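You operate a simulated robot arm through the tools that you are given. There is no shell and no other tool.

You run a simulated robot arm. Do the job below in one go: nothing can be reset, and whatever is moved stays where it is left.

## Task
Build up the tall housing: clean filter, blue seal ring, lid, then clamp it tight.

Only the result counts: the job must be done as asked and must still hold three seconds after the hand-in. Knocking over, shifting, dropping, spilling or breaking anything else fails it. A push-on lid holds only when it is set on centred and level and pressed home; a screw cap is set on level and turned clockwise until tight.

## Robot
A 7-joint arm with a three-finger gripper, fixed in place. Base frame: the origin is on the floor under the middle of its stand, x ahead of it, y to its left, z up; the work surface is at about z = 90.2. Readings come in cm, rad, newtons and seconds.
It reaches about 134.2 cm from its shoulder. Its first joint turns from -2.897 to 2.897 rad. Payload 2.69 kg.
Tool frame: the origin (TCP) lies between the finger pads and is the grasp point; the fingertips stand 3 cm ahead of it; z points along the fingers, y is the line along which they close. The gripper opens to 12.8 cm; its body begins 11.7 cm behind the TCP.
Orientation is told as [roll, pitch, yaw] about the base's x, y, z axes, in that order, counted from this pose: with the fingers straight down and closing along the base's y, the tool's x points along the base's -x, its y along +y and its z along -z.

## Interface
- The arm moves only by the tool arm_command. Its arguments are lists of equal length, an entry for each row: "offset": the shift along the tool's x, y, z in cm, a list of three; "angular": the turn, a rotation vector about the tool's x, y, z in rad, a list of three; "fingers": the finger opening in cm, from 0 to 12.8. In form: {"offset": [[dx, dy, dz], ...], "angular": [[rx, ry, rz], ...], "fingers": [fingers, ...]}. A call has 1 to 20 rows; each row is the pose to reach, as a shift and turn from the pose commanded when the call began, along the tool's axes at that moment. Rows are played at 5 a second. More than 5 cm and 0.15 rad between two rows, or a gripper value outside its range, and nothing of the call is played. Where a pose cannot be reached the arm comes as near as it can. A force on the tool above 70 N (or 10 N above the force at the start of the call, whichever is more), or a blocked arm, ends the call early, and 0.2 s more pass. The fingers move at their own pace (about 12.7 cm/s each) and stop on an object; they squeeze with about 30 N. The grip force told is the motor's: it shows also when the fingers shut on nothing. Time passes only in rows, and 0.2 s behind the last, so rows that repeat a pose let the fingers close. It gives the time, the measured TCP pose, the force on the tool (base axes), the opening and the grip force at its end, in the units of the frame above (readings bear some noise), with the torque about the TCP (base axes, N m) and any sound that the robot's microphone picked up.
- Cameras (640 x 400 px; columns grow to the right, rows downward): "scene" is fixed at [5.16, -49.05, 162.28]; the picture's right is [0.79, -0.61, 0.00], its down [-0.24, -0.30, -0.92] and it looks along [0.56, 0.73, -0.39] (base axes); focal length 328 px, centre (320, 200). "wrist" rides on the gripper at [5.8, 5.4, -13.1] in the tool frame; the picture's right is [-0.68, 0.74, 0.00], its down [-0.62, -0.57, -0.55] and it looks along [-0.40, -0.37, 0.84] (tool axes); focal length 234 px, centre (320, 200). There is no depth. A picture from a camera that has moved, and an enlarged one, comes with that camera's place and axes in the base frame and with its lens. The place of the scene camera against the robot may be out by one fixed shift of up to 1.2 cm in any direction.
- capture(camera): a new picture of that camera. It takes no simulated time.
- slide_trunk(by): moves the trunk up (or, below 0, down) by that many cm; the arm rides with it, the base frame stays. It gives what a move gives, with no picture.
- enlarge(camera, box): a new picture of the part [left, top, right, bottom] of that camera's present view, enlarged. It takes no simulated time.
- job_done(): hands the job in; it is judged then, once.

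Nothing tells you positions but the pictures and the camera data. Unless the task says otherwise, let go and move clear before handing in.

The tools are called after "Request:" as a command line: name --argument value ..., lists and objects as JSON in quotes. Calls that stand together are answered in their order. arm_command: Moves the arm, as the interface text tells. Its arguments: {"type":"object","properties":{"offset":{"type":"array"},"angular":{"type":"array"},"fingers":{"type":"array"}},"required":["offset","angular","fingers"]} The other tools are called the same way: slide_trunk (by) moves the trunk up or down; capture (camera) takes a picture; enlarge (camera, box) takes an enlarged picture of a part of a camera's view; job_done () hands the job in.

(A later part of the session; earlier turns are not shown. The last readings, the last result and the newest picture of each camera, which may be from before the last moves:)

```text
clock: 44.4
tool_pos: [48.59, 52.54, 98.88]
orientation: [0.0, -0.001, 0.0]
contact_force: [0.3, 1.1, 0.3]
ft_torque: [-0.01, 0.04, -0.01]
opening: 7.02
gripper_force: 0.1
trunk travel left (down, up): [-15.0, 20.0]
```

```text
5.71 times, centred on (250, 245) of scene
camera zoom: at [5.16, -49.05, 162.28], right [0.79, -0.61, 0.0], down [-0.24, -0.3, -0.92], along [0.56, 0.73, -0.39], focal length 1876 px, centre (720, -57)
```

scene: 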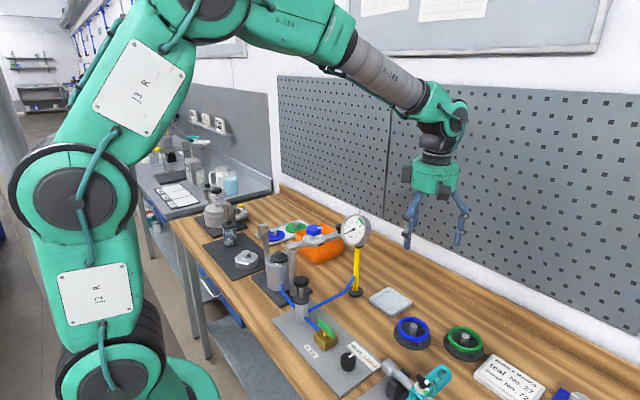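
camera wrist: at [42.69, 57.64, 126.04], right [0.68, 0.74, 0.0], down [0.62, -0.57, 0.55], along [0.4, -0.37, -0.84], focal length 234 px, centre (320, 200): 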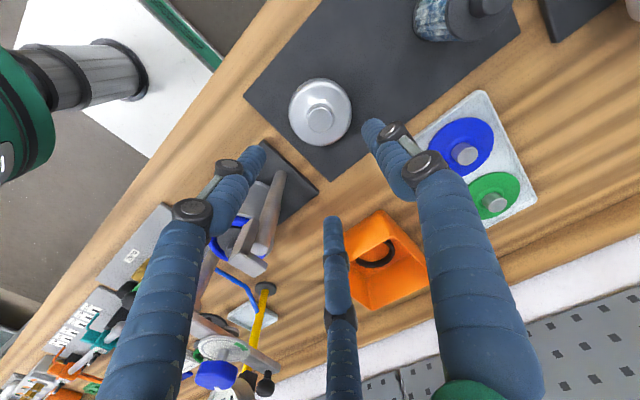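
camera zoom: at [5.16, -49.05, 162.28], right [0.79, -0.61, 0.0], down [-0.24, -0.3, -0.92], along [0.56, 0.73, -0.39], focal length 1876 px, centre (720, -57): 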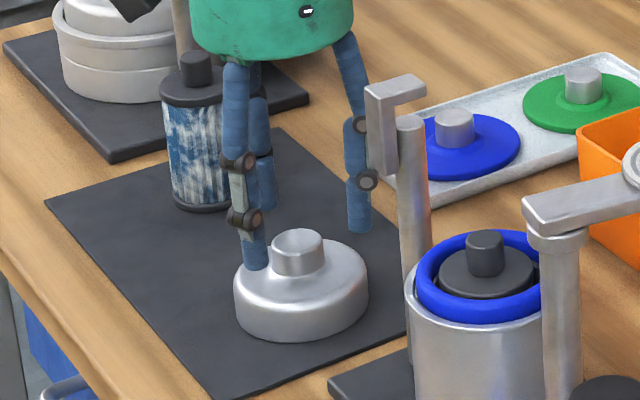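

Request:
arm_command --offset '[[-0.03, -0.22, 1.0], [-0.03, -0.22, 1.9], [-0.03, -0.22, 1.9], [-0.03, -0.22, 1.9], [-0.03, -0.22, 1.9], [-0.03, -0.22, 1.9]]' --angular '[[0, 0, 0], [0, 0, 0], [0, 0, 0], [0, 0, 0], [0, 0, 0], [0, 0, 0]]' --fingers '[6.5, 6, 4, 2.5, 2, 2]'

Request:
enlarge --camera "wrist" --box '[230, 80, 410, 230]'

Request:
enlarge --camera "scene" --box '[210, 210, 290, 280]'

```text
clock: 45.8
tool_pos: [48.55, 52.13, 96.99]
orientation: [-0.001, 0.001, 0.0]
contact_force: [-2.8, 4.0, 1.3]
ft_torque: [0.02, 0.01, 0.06]
opening: 3.37
gripper_force: 29.6
trunk travel left (down, up): [-15.0, 20.0]
```

```text
2.67 times, centred on (320, 155) of wrist
camera zoom: at [42.77, 57.61, 110.05], right [0.68, 0.74, 0.0], down [0.62, -0.57, 0.55], along [0.4, -0.37, -0.84], focal length 624 px, centre (320, 320)
```

zoom: 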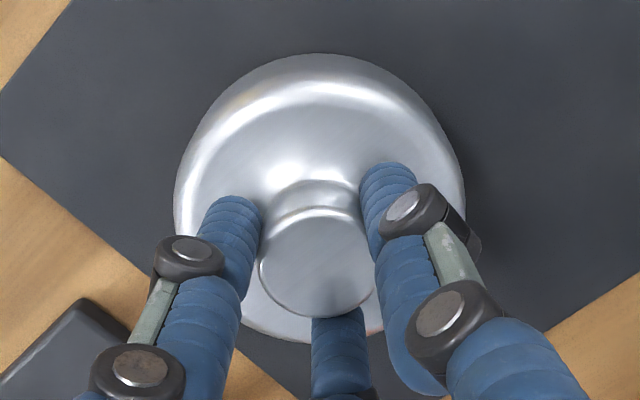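

```text
5.71 times, centred on (250, 245) of scene
camera zoom: at [5.16, -49.05, 162.28], right [0.79, -0.61, 0.0], down [-0.24, -0.3, -0.92], along [0.56, 0.73, -0.39], focal length 1876 px, centre (720, -57)
```

zoom: 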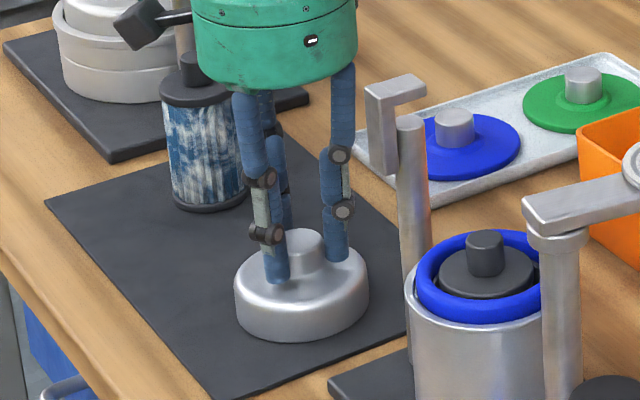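

The boss is gripped (3.4 cm). I'll lift the lid and check it hangs level.

Request:
arm_command --offset '[[0, 0, -1], [0, 0, -3], [0, 0, -7], [0, 0, -11.5], [0, 0, -16], [0, 0, -20.5], [0, 0, -25], [0, 0, -29.5], [0, 0, -34], [0, 0, -36], [0, 0, -36]]' --angular '[[0, 0, 0], [0, 0, 0], [0, 0, 0], [0, 0, 0], [0, 0, 0], [0, 0, 0], [0, 0, 0], [0, 0, 0], [0, 0, 0], [0, 0, 0], [0, 0, 0]]' --fingers '[2, 2, 2, 2, 2, 2, 2, 2, 2, 2, 2]'

Request:
capture --camera "wrist"

Request:
capture --camera "scene"

Request:
enlarge --camera "scene" --box '[200, 60, 320, 200]'

```text
clock: 48.2
tool_pos: [48.5, 52.27, 133.1]
orientation: [-0.001, 0.0, -0.001]
contact_force: [-0.7, 0.3, -5.1]
ft_torque: [0.0, 0.03, 0.02]
opening: 3.29
gripper_force: 30.4
trunk travel left (down, up): [-15.0, 20.0]
```

```text
taken
camera wrist: at [42.68, 57.62, 146.1], right [0.68, 0.74, 0.0], down [0.62, -0.57, 0.55], along [0.4, -0.37, -0.84], focal length 234 px, centre (320, 200)
```

wrist: 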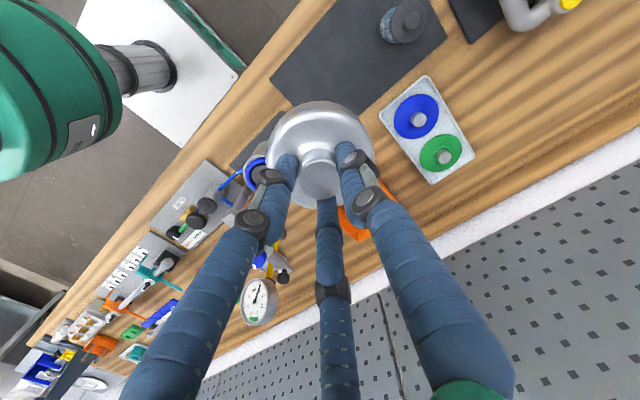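

```text
taken
```

scene: 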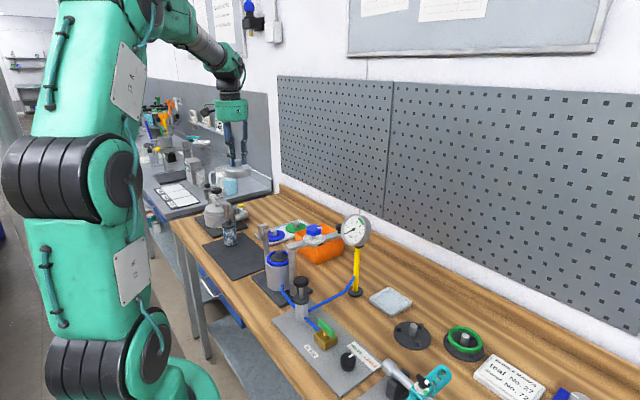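

```text
2.86 times, centred on (260, 130) of scene
camera zoom: at [5.16, -49.05, 162.28], right [0.79, -0.61, 0.0], down [-0.24, -0.3, -0.92], along [0.56, 0.73, -0.39], focal length 938 px, centre (491, 400)
```

zoom: 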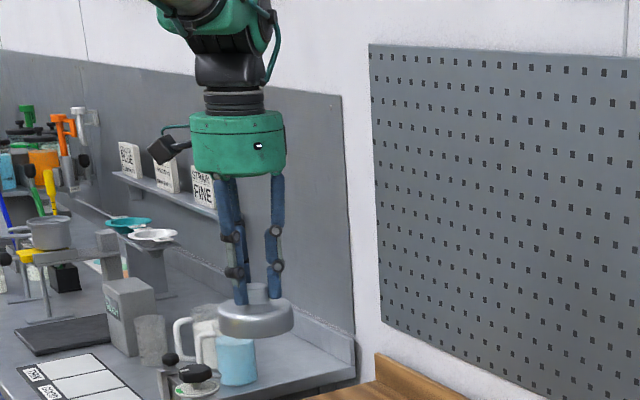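

The lid hangs level. I'll bring it high over the housing, turning back to yaw 90 for the clear view.

Request:
arm_command --offset '[[-0.3, -1.8, 0], [-0.6, -3.5, 0], [-1, -5.3, 0], [-1.3, -7, 0], [-1.6, -8.8, 0], [-2, -10.5, 0], [-2.3, -12.3, 0], [-2.6, -14, 0], [-2.9, -15.8, 0], [-3.2, -17.5, 0], [-3.5, -19, 0], [-3.55, -19.2, 0], [-3.55, -19.2, 0]]' --angular '[[0, 0, -0.14], [0, 0, -0.28], [0, 0, -0.42], [0, 0, -0.56], [0, 0, -0.7], [0, 0, -0.84], [0, 0, -0.98], [0, 0, -1.12], [0, 0, -1.26], [0, 0, -1.4], [0, 0, -1.53], [0, 0, -1.5708], [0, 0, -1.5708]]' --fingers '[2, 2, 2, 2, 2, 2, 2, 2, 2, 2, 2, 2, 2]'

Request:
capture --camera "wrist"

Request:
enlarge --camera "wrist" --box '[260, 50, 380, 150]'

Request:
capture --camera "scene"

```text
clock: 51.0
tool_pos: [51.98, 32.88, 133.21]
orientation: [0.0, 0.0, 1.572]
contact_force: [0.1, 0.1, -6.4]
ft_torque: [-0.04, -0.01, 0.01]
opening: 3.32
gripper_force: 30.3
trunk travel left (down, up): [-15.0, 20.0]
```

```text
taken
camera wrist: at [46.68, 27.08, 146.15], right [-0.74, 0.68, 0.0], down [0.57, 0.62, 0.55], along [0.37, 0.4, -0.84], focal length 234 px, centre (320, 200)
```

wrist: 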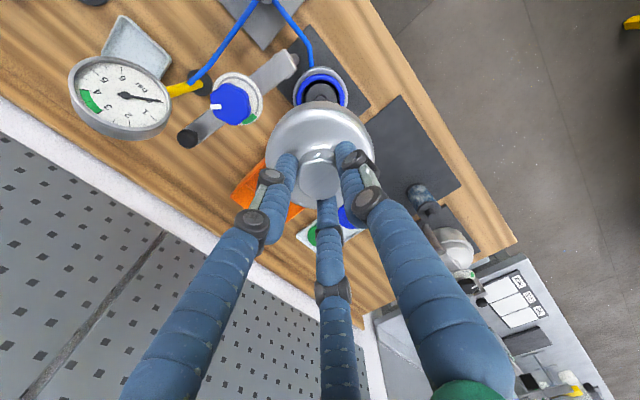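

```text
4.00 times, centred on (320, 100) of wrist
camera zoom: at [46.68, 27.08, 146.15], right [-0.74, 0.68, 0.0], down [0.57, 0.62, 0.55], along [0.37, 0.4, -0.84], focal length 937 px, centre (320, 600)
```

zoom: 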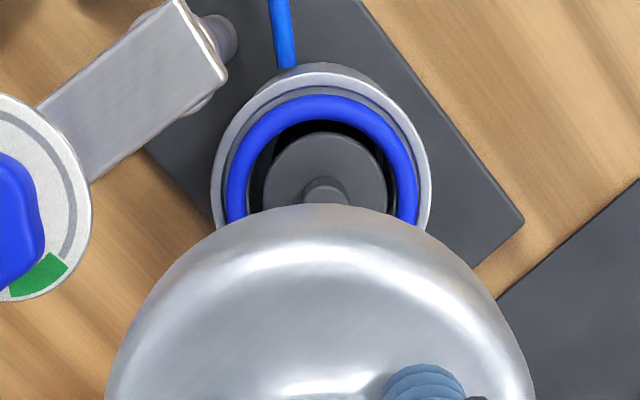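

```text
taken
```

scene: 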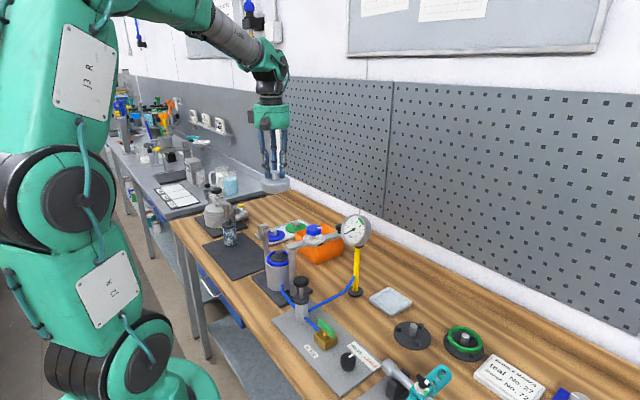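

The rim centre again reads about (52.05, 33.05). I'll shift 2 mm in y, lower until the lid is about 1.5 cm above the ring, and check.

Request:
arm_command --offset '[[-0.2, 0, 4], [-0.2, 0, 8], [-0.2, 0, 12], [-0.2, 0, 16], [-0.2, 0, 20], [-0.2, 0, 22.8], [-0.2, 0, 22.8], [-0.2, 0, 22.8]]' --angular '[[0, 0, 0], [0, 0, 0], [0, 0, 0], [0, 0, 0], [0, 0, 0], [0, 0, 0], [0, 0, 0], [0, 0, 0]]' --fingers '[2, 2, 2, 2, 2, 2, 2, 2]'

Request:
capture --camera "wrist"

Request:
enlarge --camera "wrist" --box '[250, 60, 390, 200]'

Request:
enlarge --camera "scene" --box '[250, 200, 330, 280]'

```text
clock: 52.8
tool_pos: [51.65, 32.8, 110.23]
orientation: [-0.001, -0.001, 1.568]
contact_force: [-1.5, -0.6, -5.5]
ft_torque: [0.03, -0.02, 0.0]
opening: 3.32
gripper_force: 29.8
trunk travel left (down, up): [-15.0, 20.0]
```

```text
taken
camera wrist: at [46.47, 27.09, 123.3], right [-0.74, 0.68, 0.0], down [0.57, 0.62, 0.55], along [0.37, 0.4, -0.84], focal length 234 px, centre (320, 200)
```

wrist: 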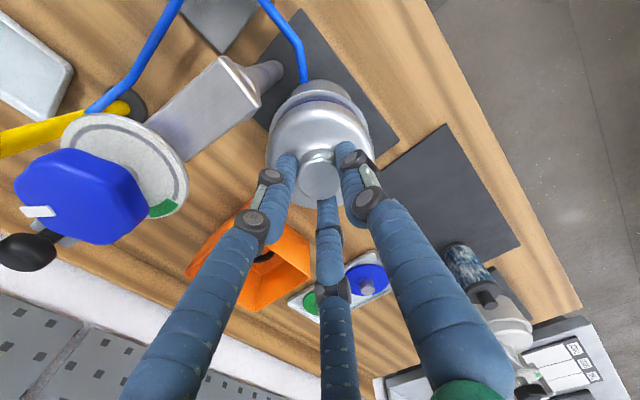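

```text
2.86 times, centred on (320, 130) of wrist
camera zoom: at [46.47, 27.09, 123.3], right [-0.74, 0.68, 0.0], down [0.57, 0.62, 0.55], along [0.37, 0.4, -0.84], focal length 669 px, centre (320, 400)
```

zoom: 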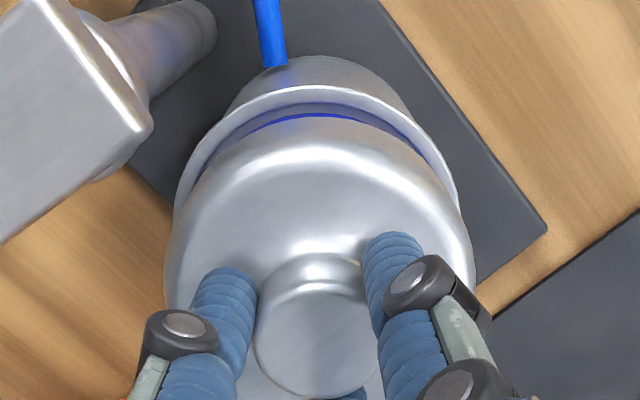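

```text
5.00 times, centred on (290, 240) of scene
camera zoom: at [5.16, -49.05, 162.28], right [0.79, -0.61, 0.0], down [-0.24, -0.3, -0.92], along [0.56, 0.73, -0.39], focal length 1642 px, centre (470, 0)
```

zoom: 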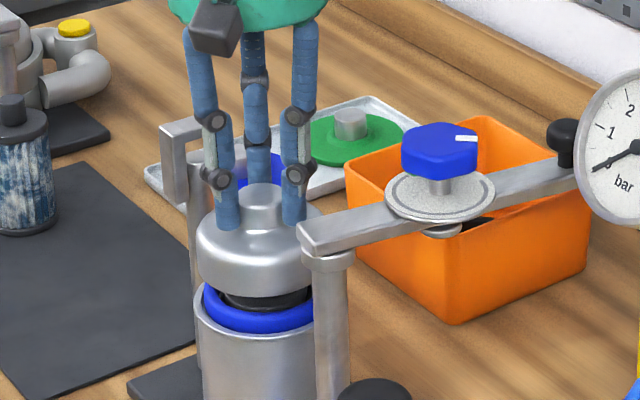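

The arm settled about 3 mm short of the target, and the picture agrees. I'll correct by (+0.3, +0.2) and re-check.

Request:
arm_command --offset '[[-0.2, -0.3, 0], [-0.2, -0.3, 0], [-0.2, -0.3, 0]]' --angular '[[0, 0, 0], [0, 0, 0], [0, 0, 0]]' --fingers '[2, 2, 2]'

Request:
enlarge --camera "wrist" --box '[250, 60, 390, 200]'

Request:
enlarge --camera "scene" --box '[250, 220, 310, 280]'

```text
clock: 53.6
tool_pos: [52.14, 33.15, 110.23]
orientation: [0.001, 0.001, 1.57]
contact_force: [0.0, 0.4, -4.3]
ft_torque: [0.01, -0.01, 0.02]
opening: 3.32
gripper_force: 29.3
trunk travel left (down, up): [-15.0, 20.0]
```

```text
2.86 times, centred on (320, 130) of wrist
camera zoom: at [46.84, 27.4, 123.31], right [-0.74, 0.68, 0.0], down [0.57, 0.62, 0.55], along [0.37, 0.4, -0.84], focal length 669 px, centre (320, 400)
```

zoom: 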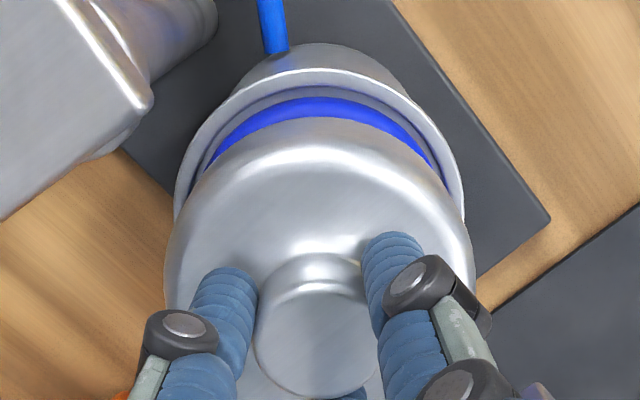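

```text
6.67 times, centred on (280, 250) of scene
camera zoom: at [5.16, -49.05, 162.28], right [0.79, -0.61, 0.0], down [-0.24, -0.3, -0.92], along [0.56, 0.73, -0.39], focal length 2189 px, centre (587, -133)
```

zoom: 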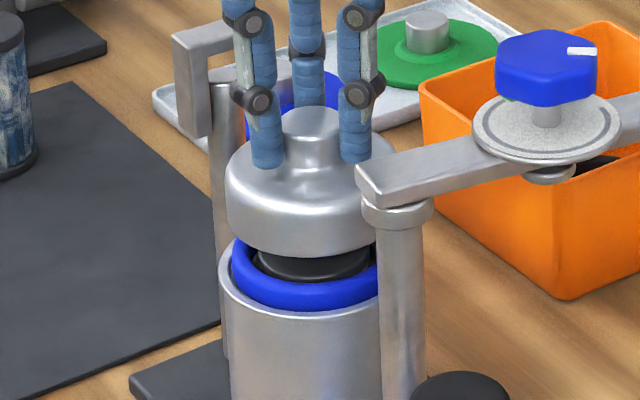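

Rim, ring and lid now line up to about 1 mm. I'll lower gently until contact.

Request:
arm_command --offset '[[0, 0, 0.7], [0, 0, 1.4], [0, 0, 1.8], [0, 0, 1.8]]' --angular '[[0, 0, 0], [0, 0, 0], [0, 0, 0], [0, 0, 0]]' --fingers '[2, 2, 2, 2]'

Request:
enlarge --camera "wrist" --box '[250, 60, 390, 200]'

Request:
enlarge --camera "scene" --box '[250, 220, 310, 280]'

```text
clock: 54.6
tool_pos: [52.19, 33.24, 108.4]
orientation: [-0.003, 0.0, 1.571]
contact_force: [-0.8, -1.2, 2.8]
ft_torque: [0.05, -0.09, -0.07]
opening: 3.3
gripper_force: 29.8
trunk travel left (down, up): [-15.0, 20.0]
```

```text
2.86 times, centred on (320, 130) of wrist
camera zoom: at [46.91, 27.46, 121.56], right [-0.74, 0.68, 0.0], down [0.57, 0.62, 0.55], along [0.37, 0.4, -0.84], focal length 669 px, centre (320, 400)
```

zoom: 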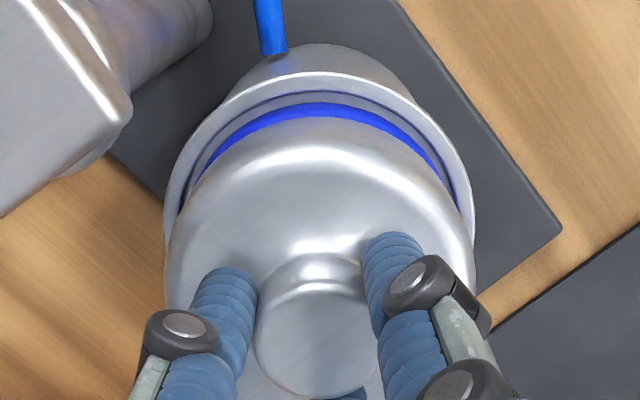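

```text
6.67 times, centred on (280, 250) of scene
camera zoom: at [5.16, -49.05, 162.28], right [0.79, -0.61, 0.0], down [-0.24, -0.3, -0.92], along [0.56, 0.73, -0.39], focal length 2189 px, centre (587, -133)
```

zoom: 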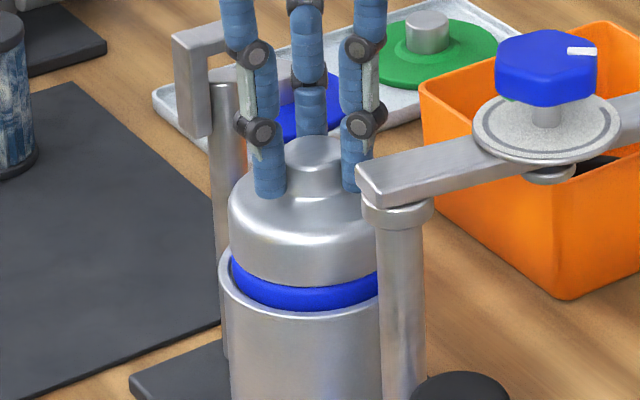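

First light contact, nearly torque-free. I'll press down in small steps and watch force, torque and height.

Request:
arm_command --offset '[[0, 0, 0.2], [0, 0, 0.4], [0, 0, 0.4]]' --angular '[[0, 0, 0], [0, 0, 0], [0, 0, 0]]' --fingers '[2, 2, 2]'

Request:
enlarge --camera "wrist" --box '[250, 60, 390, 200]'

Request:
enlarge --camera "scene" --box '[250, 220, 310, 280]'

```text
clock: 55.4
tool_pos: [52.26, 33.22, 108.14]
orientation: [-0.002, -0.002, 1.572]
contact_force: [-5.9, 5.7, 20.0]
ft_torque: [0.21, 0.19, -0.06]
opening: 3.3
gripper_force: 29.9
trunk travel left (down, up): [-15.0, 20.0]
```

```text
2.86 times, centred on (320, 130) of wrist
camera zoom: at [46.9, 27.44, 121.18], right [-0.74, 0.68, 0.0], down [0.56, 0.62, 0.55], along [0.37, 0.4, -0.83], focal length 669 px, centre (320, 400)
```

zoom: 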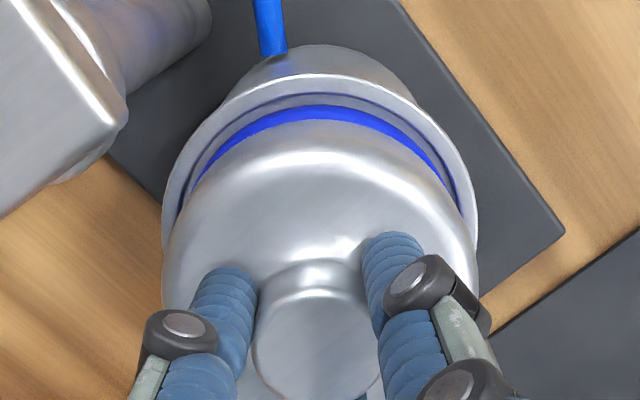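

```text
6.67 times, centred on (280, 250) of scene
camera zoom: at [5.16, -49.05, 162.28], right [0.79, -0.61, 0.0], down [-0.24, -0.3, -0.92], along [0.56, 0.73, -0.39], focal length 2189 px, centre (587, -133)
```

zoom: 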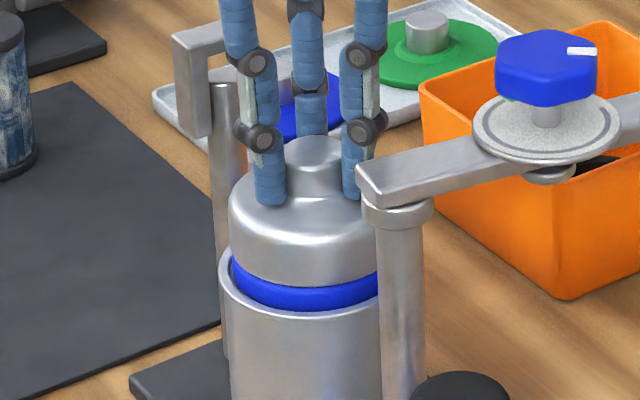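

The lid now rests on the ring while the fingers slid slightly down the boss. I'll press a bit further so the tips bear on the lid's top, checking it stays square.

Request:
arm_command --offset '[[0, 0, 0.25], [0, 0, 0.5], [0, 0, 0.5]]' --angular '[[0, 0, 0], [0, 0, 0], [0, 0, 0]]' --fingers '[2, 2, 2]'

Request:
enlarge --camera "wrist" --box '[250, 60, 390, 200]'

Request:
enlarge --camera "scene" --box '[250, 220, 310, 280]'

```text
clock: 56.2
tool_pos: [52.24, 33.27, 107.8]
orientation: [-0.003, -0.003, 1.571]
contact_force: [-14.1, -3.5, 51.5]
ft_torque: [-0.46, 0.95, -0.04]
opening: 3.32
gripper_force: 30.1
trunk travel left (down, up): [-15.0, 20.0]
```

```text
2.86 times, centred on (320, 130) of wrist
camera zoom: at [46.88, 27.42, 120.89], right [-0.74, 0.68, 0.0], down [0.56, 0.61, 0.55], along [0.37, 0.41, -0.83], focal length 669 px, centre (320, 400)
```

zoom: 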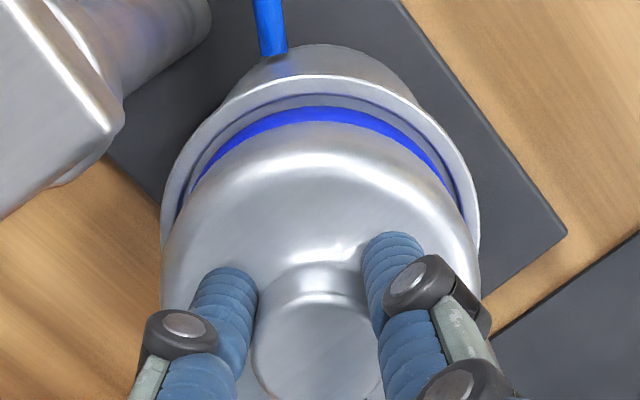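

```text
6.67 times, centred on (280, 250) of scene
camera zoom: at [5.16, -49.05, 162.28], right [0.79, -0.61, 0.0], down [-0.24, -0.3, -0.92], along [0.56, 0.73, -0.39], focal length 2189 px, centre (587, -133)
```

zoom: 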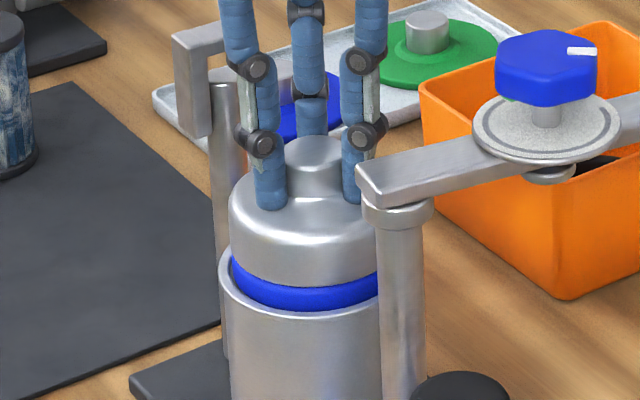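

The lid doesn't move under 50 N and is bedded on the ring. I'll unload, open and rise, then inspect.

Request:
arm_command --offset '[[0, 0, -0.4], [0, 0, -0.5], [0, 0, -0.5], [0, 0, -0.5], [0, 0, -2], [0, 0, -5], [0, 0, -9], [0, 0, -13], [0, 0, -17], [0, 0, -17]]' --angular '[[0, 0, 0], [0, 0, 0], [0, 0, 0], [0, 0, 0], [0, 0, 0], [0, 0, 0], [0, 0, 0], [0, 0, 0], [0, 0, 0], [0, 0, 0]]' --fingers '[2, 3, 5, 6, 6, 7, 8, 9, 9.8, 9.8]'

Request:
capture --camera "wrist"

Request:
enlarge --camera "wrist" --box '[270, 60, 370, 150]'

Request:
enlarge --camera "scene" --box '[250, 215, 330, 285]'

```text
clock: 58.4
tool_pos: [52.32, 33.24, 124.72]
orientation: [-0.001, 0.001, 1.57]
contact_force: [0.2, -0.6, 0.5]
ft_torque: [-0.01, 0.0, 0.01]
opening: 9.81
gripper_force: 0.1
trunk travel left (down, up): [-15.0, 20.0]
```

```text
taken
camera wrist: at [46.95, 27.41, 137.77], right [-0.74, 0.68, 0.0], down [0.57, 0.62, 0.55], along [0.37, 0.4, -0.84], focal length 234 px, centre (320, 200)
```

wrist: 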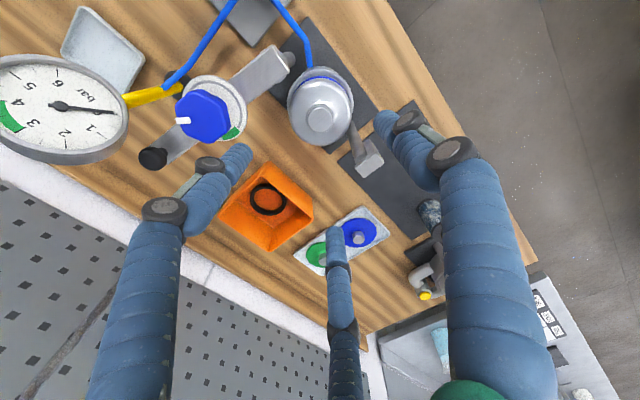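

```text
4.44 times, centred on (320, 105) of wrist
camera zoom: at [46.95, 27.41, 137.77], right [-0.74, 0.68, 0.0], down [0.57, 0.62, 0.55], along [0.37, 0.4, -0.84], focal length 1041 px, centre (320, 622)
```

zoom: 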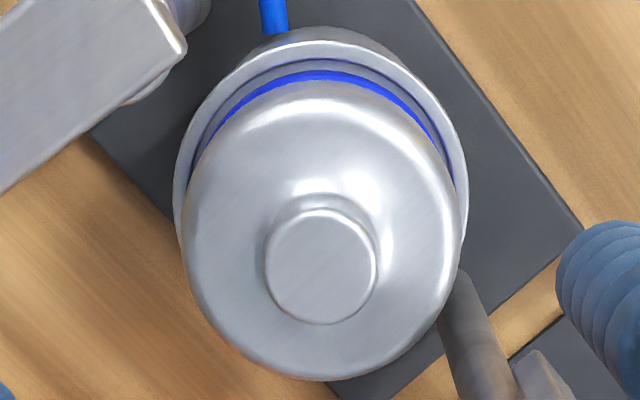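

```text
5.71 times, centred on (290, 250) of scene
camera zoom: at [5.16, -49.05, 162.28], right [0.79, -0.61, 0.0], down [-0.24, -0.3, -0.92], along [0.56, 0.73, -0.39], focal length 1876 px, centre (491, -86)
```

zoom: 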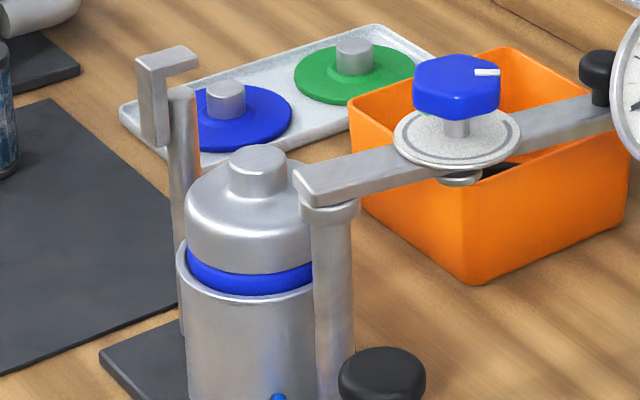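

I'll zoom into the lid/ring joint and the clamp pad to make sure the lid is fully down and the arm can swing over it.

Request:
enlarge --camera "scene" --box '[266, 240, 298, 260]'

Request:
enlarge --camera "scene" --box '[280, 220, 344, 260]'

Request:
enlarge --camera "wrist" --box '[290, 65, 340, 105]'

```text
16.00 times, centred on (282, 250) of scene
camera zoom: at [5.16, -49.05, 162.28], right [0.79, -0.61, 0.0], down [-0.24, -0.3, -0.92], along [0.56, 0.73, -0.39], focal length 5254 px, centre (928, -600)
```

zoom: 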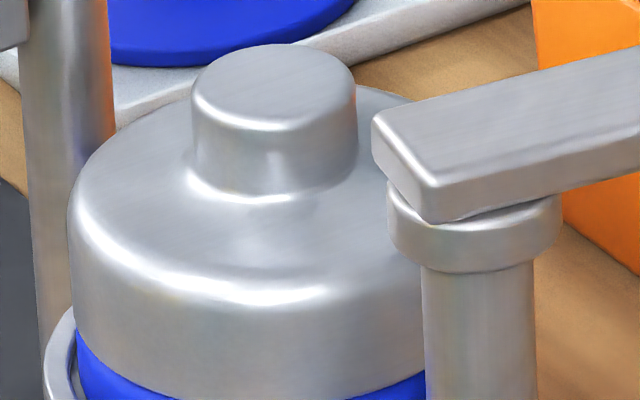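

```text
10.00 times, centred on (312, 240) of scene
camera zoom: at [5.16, -49.05, 162.28], right [0.79, -0.61, 0.0], down [-0.24, -0.3, -0.92], along [0.56, 0.73, -0.39], focal length 3284 px, centre (400, -200)
```

zoom: 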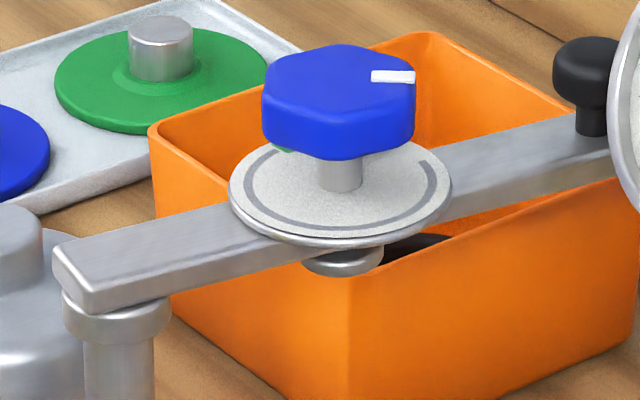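

```text
10.00 times, centred on (315, 85) of wrist
camera zoom: at [46.95, 27.41, 137.77], right [-0.74, 0.68, 0.0], down [0.57, 0.62, 0.55], along [0.37, 0.4, -0.84], focal length 2342 px, centre (370, 1350)
```

zoom: 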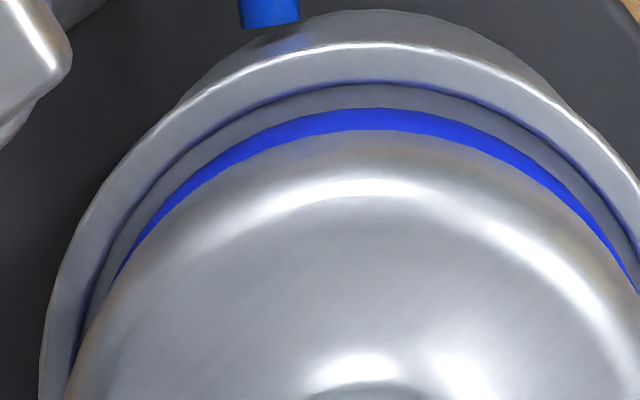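

The lid looks about 2 mm off towards +x/+y. To judge this without parallax, I'll put the camera almost directly above the housing.

Request:
arm_command --offset '[[-2.4, -2.1, 0], [-4.6, -4.1, 0], [-4.6, -4.1, 0]]' --angular '[[0, 0, 0], [0, 0, 0], [0, 0, 0]]' --fingers '[9.8, 9.8, 9.8]'

Request:
enlarge --camera "wrist" --box '[265, 0, 375, 100]'

Request:
capture --camera "wrist"

```text
clock: 59.2
tool_pos: [56.65, 37.89, 124.43]
orientation: [-0.001, -0.002, 1.572]
contact_force: [-0.1, -0.3, -0.3]
ft_torque: [-0.03, 0.04, 0.03]
opening: 9.79
gripper_force: 0.1
trunk travel left (down, up): [-15.0, 20.0]
```

```text
4.00 times, centred on (320, 50) of wrist
camera zoom: at [51.25, 32.12, 137.5], right [-0.74, 0.68, 0.0], down [0.57, 0.62, 0.55], along [0.37, 0.4, -0.84], focal length 937 px, centre (320, 800)
```

zoom: 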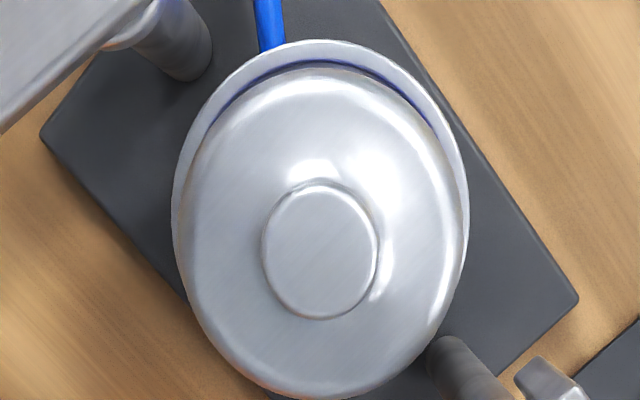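

```text
taken
camera wrist: at [51.25, 32.12, 137.5], right [-0.74, 0.68, 0.0], down [0.57, 0.62, 0.55], along [0.37, 0.4, -0.84], focal length 234 px, centre (320, 200)
```

wrist: 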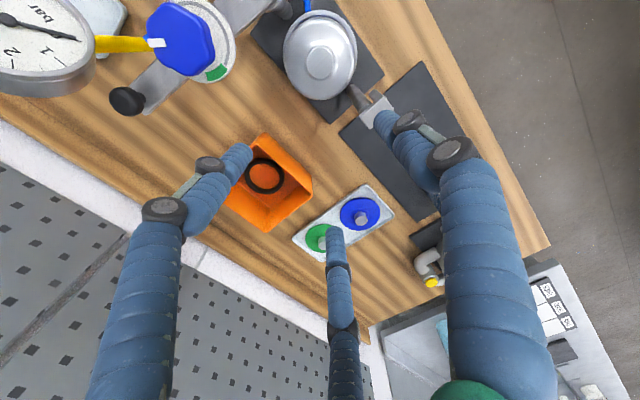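

Seen from straight above, the lid is about 3 mm off-centre towards (+x, +y). I'll regrip the boss, raise it slightly and re-seat it centred.

Request:
arm_command --offset '[[2.3, 2.05, 0], [4.6, 4.1, 0], [4.6, 4.1, 4], [4.6, 4.1, 8], [4.6, 4.1, 12], [4.6, 4.1, 15], [4.6, 4.1, 16.6], [4.6, 4.1, 16.6], [4.6, 4.1, 16.6], [4.6, 4.1, 16.6], [4.6, 4.1, 16.6]]' --angular '[[0, 0, 0], [0, 0, 0], [0, 0, 0], [0, 0, 0], [0, 0, 0], [0, 0, 0], [0, 0, 0], [0, 0, 0], [0, 0, 0], [0, 0, 0], [0, 0, 0]]' --fingers '[9, 8, 7, 6.5, 6.5, 6.5, 6.5, 4, 2, 2, 2]'

Request:
arm_command --offset '[[0, 0, -0.5], [0, 0, -1.0], [0, 0, -1.0]]' --angular '[[0, 0, 0], [0, 0, 0], [0, 0, 0]]' --fingers '[2, 2, 2]'

Request:
enlarge --camera "wrist" --box '[250, 60, 390, 200]'

Request:
enlarge --camera "scene" --box '[250, 220, 310, 280]'

```text
clock: 61.6
tool_pos: [52.25, 33.29, 107.97]
orientation: [-0.002, 0.002, 1.57]
contact_force: [0.0, 2.4, -1.0]
ft_torque: [0.01, 0.01, -0.05]
opening: 3.31
gripper_force: 29.4
trunk travel left (down, up): [-15.0, 20.0]
```

```text
clock: 62.4
tool_pos: [52.43, 33.18, 108.94]
orientation: [0.0, 0.0, 1.571]
contact_force: [0.3, 0.0, -6.3]
ft_torque: [-0.06, 0.03, 0.03]
opening: 3.29
gripper_force: 29.9
trunk travel left (down, up): [-15.0, 20.0]
```

```text
2.86 times, centred on (320, 130) of wrist
camera zoom: at [47.02, 27.42, 121.96], right [-0.74, 0.68, 0.0], down [0.57, 0.62, 0.55], along [0.37, 0.4, -0.84], focal length 669 px, centre (320, 400)
```

zoom: 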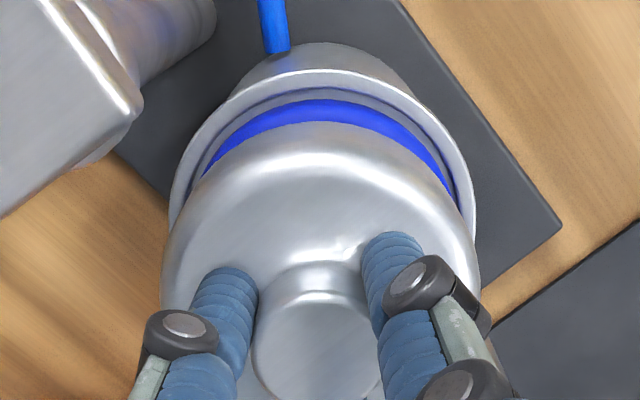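

```text
6.67 times, centred on (280, 250) of scene
camera zoom: at [5.16, -49.05, 162.28], right [0.79, -0.61, 0.0], down [-0.24, -0.3, -0.92], along [0.56, 0.73, -0.39], focal length 2189 px, centre (587, -133)
```

zoom: 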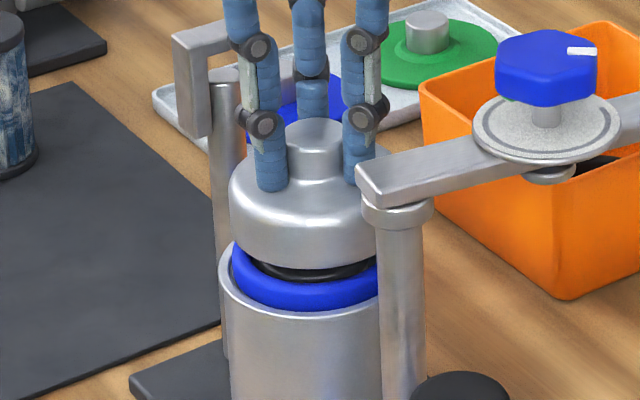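

The lid is lifted about 1 cm. I'll shift it by (-0.27, -0.19) and re-check.

Request:
arm_command --offset '[[0.19, 0.27, 0], [0.19, 0.27, 0], [0.19, 0.27, 0], [0.19, 0.27, 0]]' --angular '[[0, 0, 0], [0, 0, 0], [0, 0, 0], [0, 0, 0]]' --fingers '[2, 2, 2, 2]'

Request:
enlarge --camera "wrist" --box '[250, 60, 390, 200]'

Request:
enlarge --camera "wrist" --box '[280, 75, 360, 125]'

```text
clock: 63.4
tool_pos: [52.05, 33.18, 108.91]
orientation: [0.0, 0.0, 1.57]
contact_force: [-0.5, -0.1, -5.6]
ft_torque: [-0.02, -0.01, -0.01]
opening: 3.3
gripper_force: 29.6
trunk travel left (down, up): [-15.0, 20.0]
```

```text
2.86 times, centred on (320, 130) of wrist
camera zoom: at [46.74, 27.31, 121.97], right [-0.74, 0.68, 0.0], down [0.57, 0.62, 0.55], along [0.37, 0.4, -0.84], focal length 669 px, centre (320, 400)
```

zoom: 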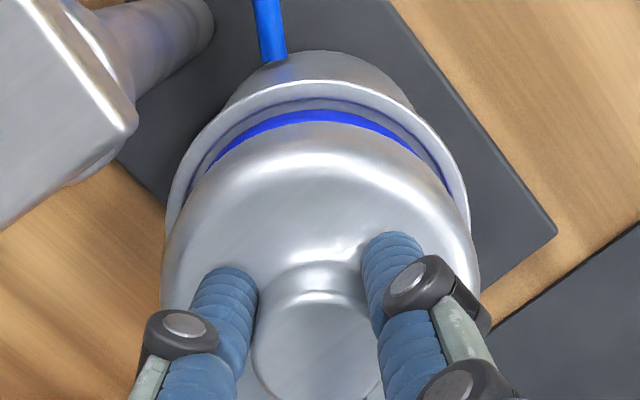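

```text
8.00 times, centred on (320, 100) of wrist
camera zoom: at [46.74, 27.31, 121.97], right [-0.74, 0.68, 0.0], down [0.57, 0.62, 0.55], along [0.37, 0.4, -0.84], focal length 1873 px, centre (320, 1000)
```

zoom: 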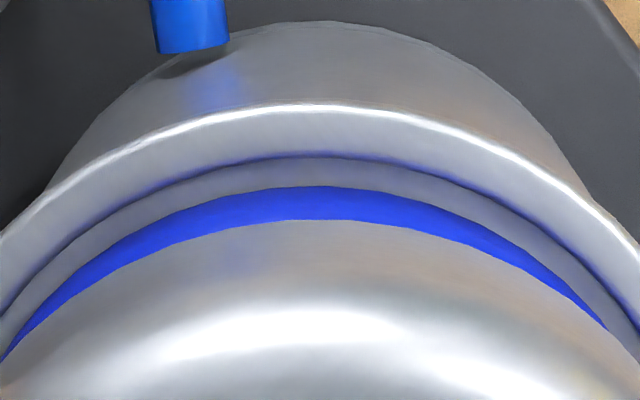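

Request:
arm_command --offset '[[0.12, 0, 0], [0.12, 0, 0.3], [0.12, 0, 0.6], [0.12, 0, 0.6]]' --angular '[[0, 0, 0], [0, 0, 0], [0, 0, 0], [0, 0, 0]]' --fingers '[2, 2, 2, 2]'

Request:
enlarge --camera "wrist" --box '[250, 60, 390, 200]'

Request:
enlarge --camera "wrist" --box '[280, 75, 360, 125]'

```text
clock: 64.4
tool_pos: [52.08, 33.06, 108.28]
orientation: [0.002, 0.001, 1.572]
contact_force: [-0.4, 1.5, -5.2]
ft_torque: [-0.02, -0.01, 0.01]
opening: 3.27
gripper_force: 29.6
trunk travel left (down, up): [-15.0, 20.0]
```

```text
2.86 times, centred on (320, 130) of wrist
camera zoom: at [46.82, 27.19, 121.42], right [-0.74, 0.68, 0.0], down [0.57, 0.62, 0.55], along [0.37, 0.4, -0.84], focal length 669 px, centre (320, 400)
```

zoom: 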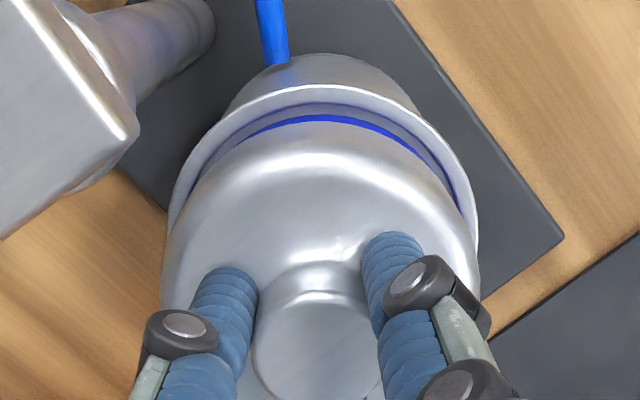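

```text
8.00 times, centred on (320, 100) of wrist
camera zoom: at [46.82, 27.19, 121.42], right [-0.74, 0.68, 0.0], down [0.57, 0.62, 0.55], along [0.37, 0.4, -0.84], focal length 1873 px, centre (320, 1000)
```

zoom: 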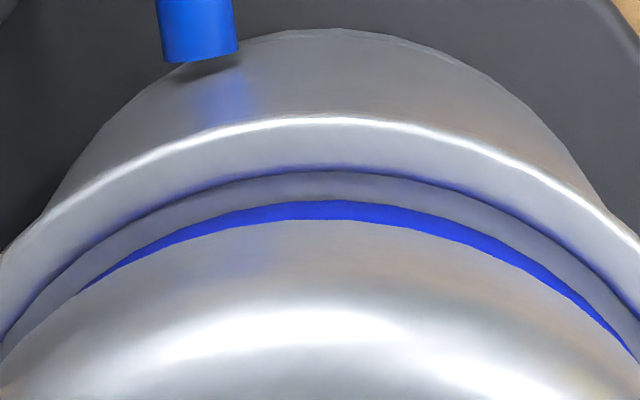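

Now within about 1 mm. I'll lower the last few millimetres and press.

Request:
arm_command --offset '[[-0.03, 0.07, 0.2], [-0.03, 0.07, 0.4], [-0.03, 0.07, 0.6], [-0.03, 0.07, 0.8], [-0.03, 0.07, 0.8]]' --angular '[[0, 0, 0], [0, 0, 0], [0, 0, 0], [0, 0, 0], [0, 0, 0]]' --fingers '[2, 2, 2, 2, 2]'

Request:
enlarge --camera "wrist" --box '[280, 75, 360, 125]'

Request:
enlarge --camera "scene" --box '[250, 220, 310, 280]'

```text
clock: 65.6
tool_pos: [52.09, 33.11, 107.81]
orientation: [-0.005, -0.005, 1.572]
contact_force: [-12.5, -1.2, 41.1]
ft_torque: [-0.21, 1.0, -0.04]
opening: 3.3
gripper_force: 29.5
trunk travel left (down, up): [-15.0, 20.0]
```

```text
8.00 times, centred on (320, 100) of wrist
camera zoom: at [46.65, 27.21, 120.9], right [-0.74, 0.68, 0.0], down [0.56, 0.61, 0.55], along [0.37, 0.41, -0.83], focal length 1873 px, centre (320, 1000)
```

zoom: 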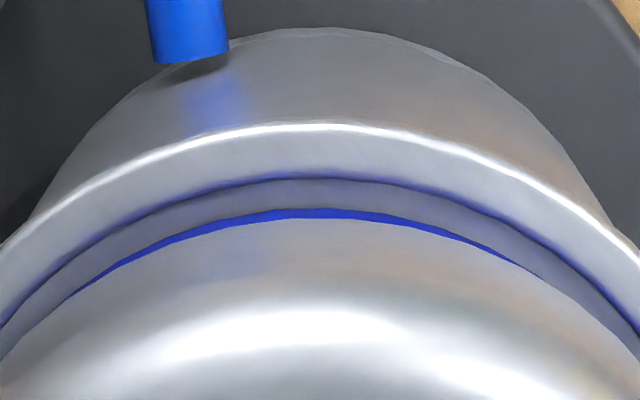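

```text
6.67 times, centred on (280, 250) of scene
camera zoom: at [5.16, -49.05, 162.28], right [0.79, -0.61, 0.0], down [-0.24, -0.3, -0.92], along [0.56, 0.73, -0.39], focal length 2189 px, centre (587, -133)
```

zoom: 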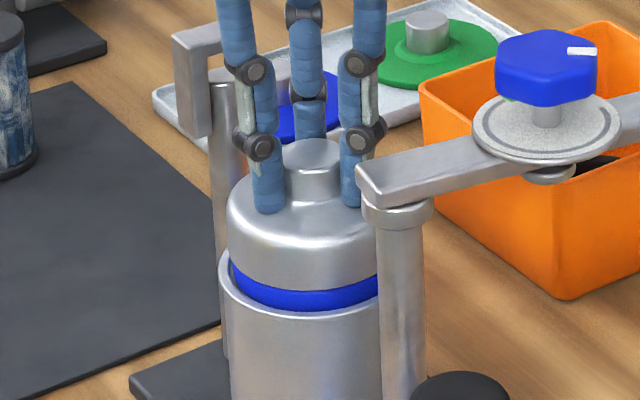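

Lid seated with 41 N on it and sitting slightly lower than before. I'll release and inspect from straight above.

Request:
arm_command --offset '[[0, 0, -0.4], [0, 0, -0.5], [0, 0, -0.5], [0, 0, -0.5], [0, 0, -2], [0, 0, -5], [0, 0, -9], [0, 0, -13], [0, 0, -17], [-2.3, -2.05, -17], [-4.6, -4.1, -17], [-4.6, -4.1, -17]]' --angular '[[0, 0, 0], [0, 0, 0], [0, 0, 0], [0, 0, 0], [0, 0, 0], [0, 0, 0], [0, 0, 0], [0, 0, 0], [0, 0, 0], [0, 0, 0], [0, 0, 0], [0, 0, 0]]' --fingers '[2, 3, 5, 6, 6, 7, 8, 9, 9.8, 9.8, 9.8, 9.8]'

Request:
enlarge --camera "wrist" --box '[265, 0, 375, 100]'

Request:
enlarge --camera "scene" --box '[250, 220, 310, 280]'

Request:
enlarge --camera "wrist" --box '[80, 0, 300, 130]'

```text
clock: 68.2
tool_pos: [56.0, 37.38, 124.61]
orientation: [0.0, 0.001, 1.57]
contact_force: [0.2, 0.6, 0.4]
ft_torque: [-0.07, 0.03, 0.0]
opening: 9.8
gripper_force: 0.2
trunk travel left (down, up): [-15.0, 20.0]
```

```text
4.00 times, centred on (320, 50) of wrist
camera zoom: at [50.73, 31.65, 137.67], right [-0.74, 0.68, 0.0], down [0.57, 0.62, 0.55], along [0.37, 0.4, -0.84], focal length 937 px, centre (320, 800)
```

zoom: 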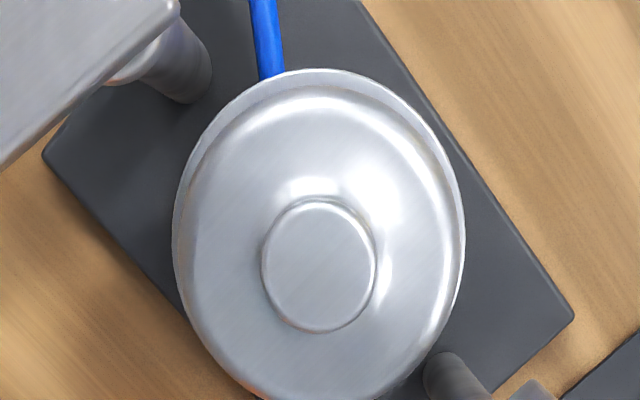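

```text
6.67 times, centred on (280, 250) of scene
camera zoom: at [5.16, -49.05, 162.28], right [0.79, -0.61, 0.0], down [-0.24, -0.3, -0.92], along [0.56, 0.73, -0.39], focal length 2189 px, centre (587, -133)
```

zoom: 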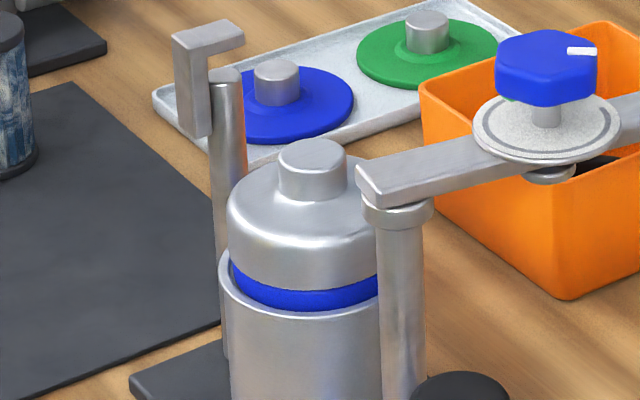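

```text
2.91 times, centred on (190, 65) of wrist
camera zoom: at [50.73, 31.65, 137.67], right [-0.74, 0.68, 0.0], down [0.57, 0.62, 0.55], along [0.37, 0.4, -0.84], focal length 681 px, centre (698, 593)
```

zoom: 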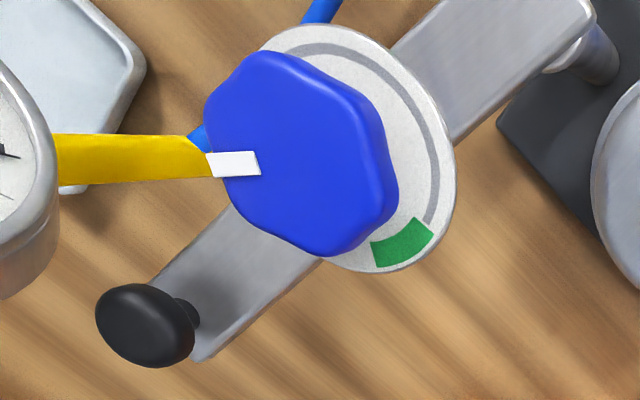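

The lid is now centred within about half a millimetre. Next is the clamp: I'll view its knob and dial from straight above to measure pivot, knob and hook.

Request:
arm_command --offset '[[2.4, -2.0, 0], [4.8, -4.0, 0], [7.2, -6.0, 0], [9.7, -8.1, 0], [9.7, -8.1, 0], [9.7, -8.1, 0]]' --angular '[[0, 0, 0], [0, 0, 0], [0, 0, 0], [0, 0, 0], [0, 0, 0], [0, 0, 0]]' --fingers '[9.8, 9.8, 9.8, 9.8, 9.8, 9.8]'

Request:
capture --camera "wrist"

Request:
enlarge --camera "wrist" --box '[240, 0, 400, 120]'

Request:
enlarge --camera "wrist" --box '[340, 0, 500, 100]'

```text
clock: 69.6
tool_pos: [64.25, 27.95, 124.36]
orientation: [0.0, 0.001, 1.571]
contact_force: [0.5, -0.3, -0.5]
ft_torque: [0.0, 0.01, 0.0]
opening: 9.79
gripper_force: 0.0
trunk travel left (down, up): [-15.0, 20.0]
```

```text
taken
camera wrist: at [58.85, 22.07, 137.56], right [-0.74, 0.68, 0.0], down [0.57, 0.62, 0.55], along [0.37, 0.4, -0.84], focal length 234 px, centre (320, 200)
```

wrist: 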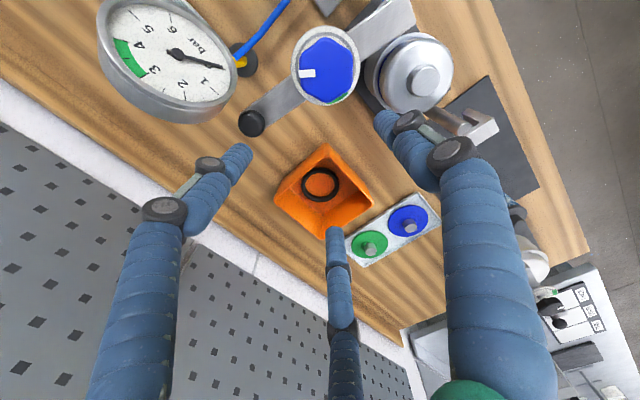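

```text
3.33 times, centred on (320, 60) of wrist
camera zoom: at [58.85, 22.07, 137.56], right [-0.74, 0.68, 0.0], down [0.57, 0.62, 0.55], along [0.37, 0.4, -0.84], focal length 781 px, centre (320, 667)
```

zoom: 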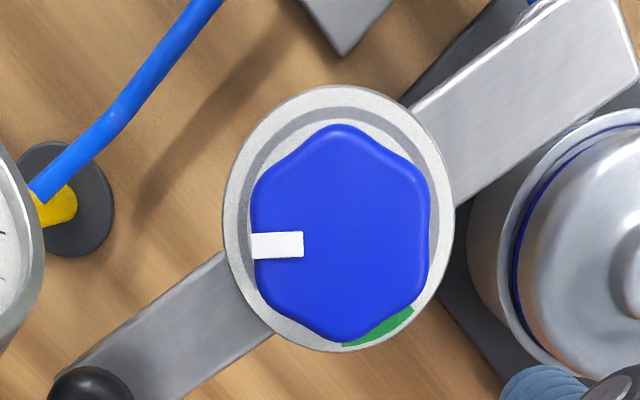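

```text
4.00 times, centred on (420, 50) of wrist
camera zoom: at [58.85, 22.07, 137.56], right [-0.74, 0.68, 0.0], down [0.57, 0.62, 0.55], along [0.37, 0.4, -0.84], focal length 937 px, centre (-80, 800)
```

zoom: 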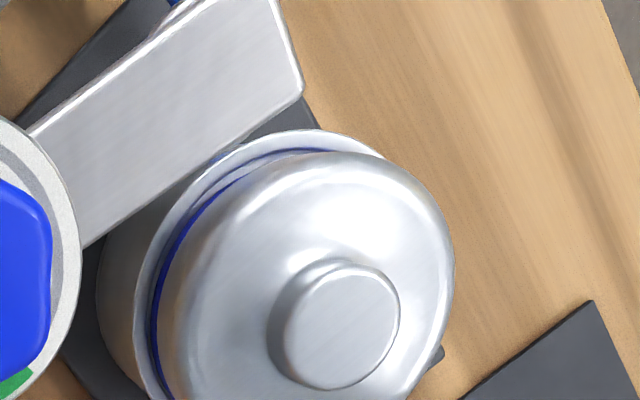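

Knob axis is at about (59.7, 23.9), top z ≈ 113.6; pivot at about (51.9, 25.1), so the knob will land over the lid. I'll grip the hex knob and swing the arm, turning the hand along with it; first I'll test how far the wrist can yaw, in free air.

Request:
arm_command --offset '[[0, 0, -3], [0, 0, -5], [0, 0, -5], [0, 0, -5], [0, 0, -5], [0, 0, -5], [0, 0, -5], [0, 0, -5], [0, 0, -5], [0, 0, -5], [0, 0, -5], [0, 0, -5], [0, 0, -5]]' --angular '[[0, 0, -0.1], [0, 0, -0.2], [0, 0, -0.3], [0, 0, -0.4], [0, 0, -0.5], [0, 0, -0.6], [0, 0, -0.7], [0, 0, -0.8], [0, 0, -0.9], [0, 0, -1.0], [0, 0, -1.1], [0, 0, -1.2], [0, 0, -1.2]]' --fingers '[9.8, 9.8, 9.8, 9.8, 9.8, 9.8, 9.8, 9.8, 9.8, 9.8, 9.8, 9.8, 9.8]'

Request:
capture --camera "scene"

```text
clock: 72.4
tool_pos: [64.22, 28.09, 129.59]
orientation: [0.0, 0.0, 2.771]
contact_force: [-0.2, 0.5, -0.7]
ft_torque: [0.03, -0.03, 0.02]
opening: 9.82
gripper_force: 0.1
trunk travel left (down, up): [-15.0, 20.0]
```

```text
taken
```

scene: 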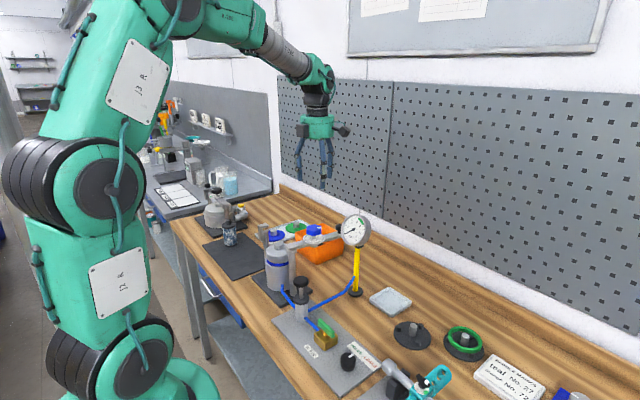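

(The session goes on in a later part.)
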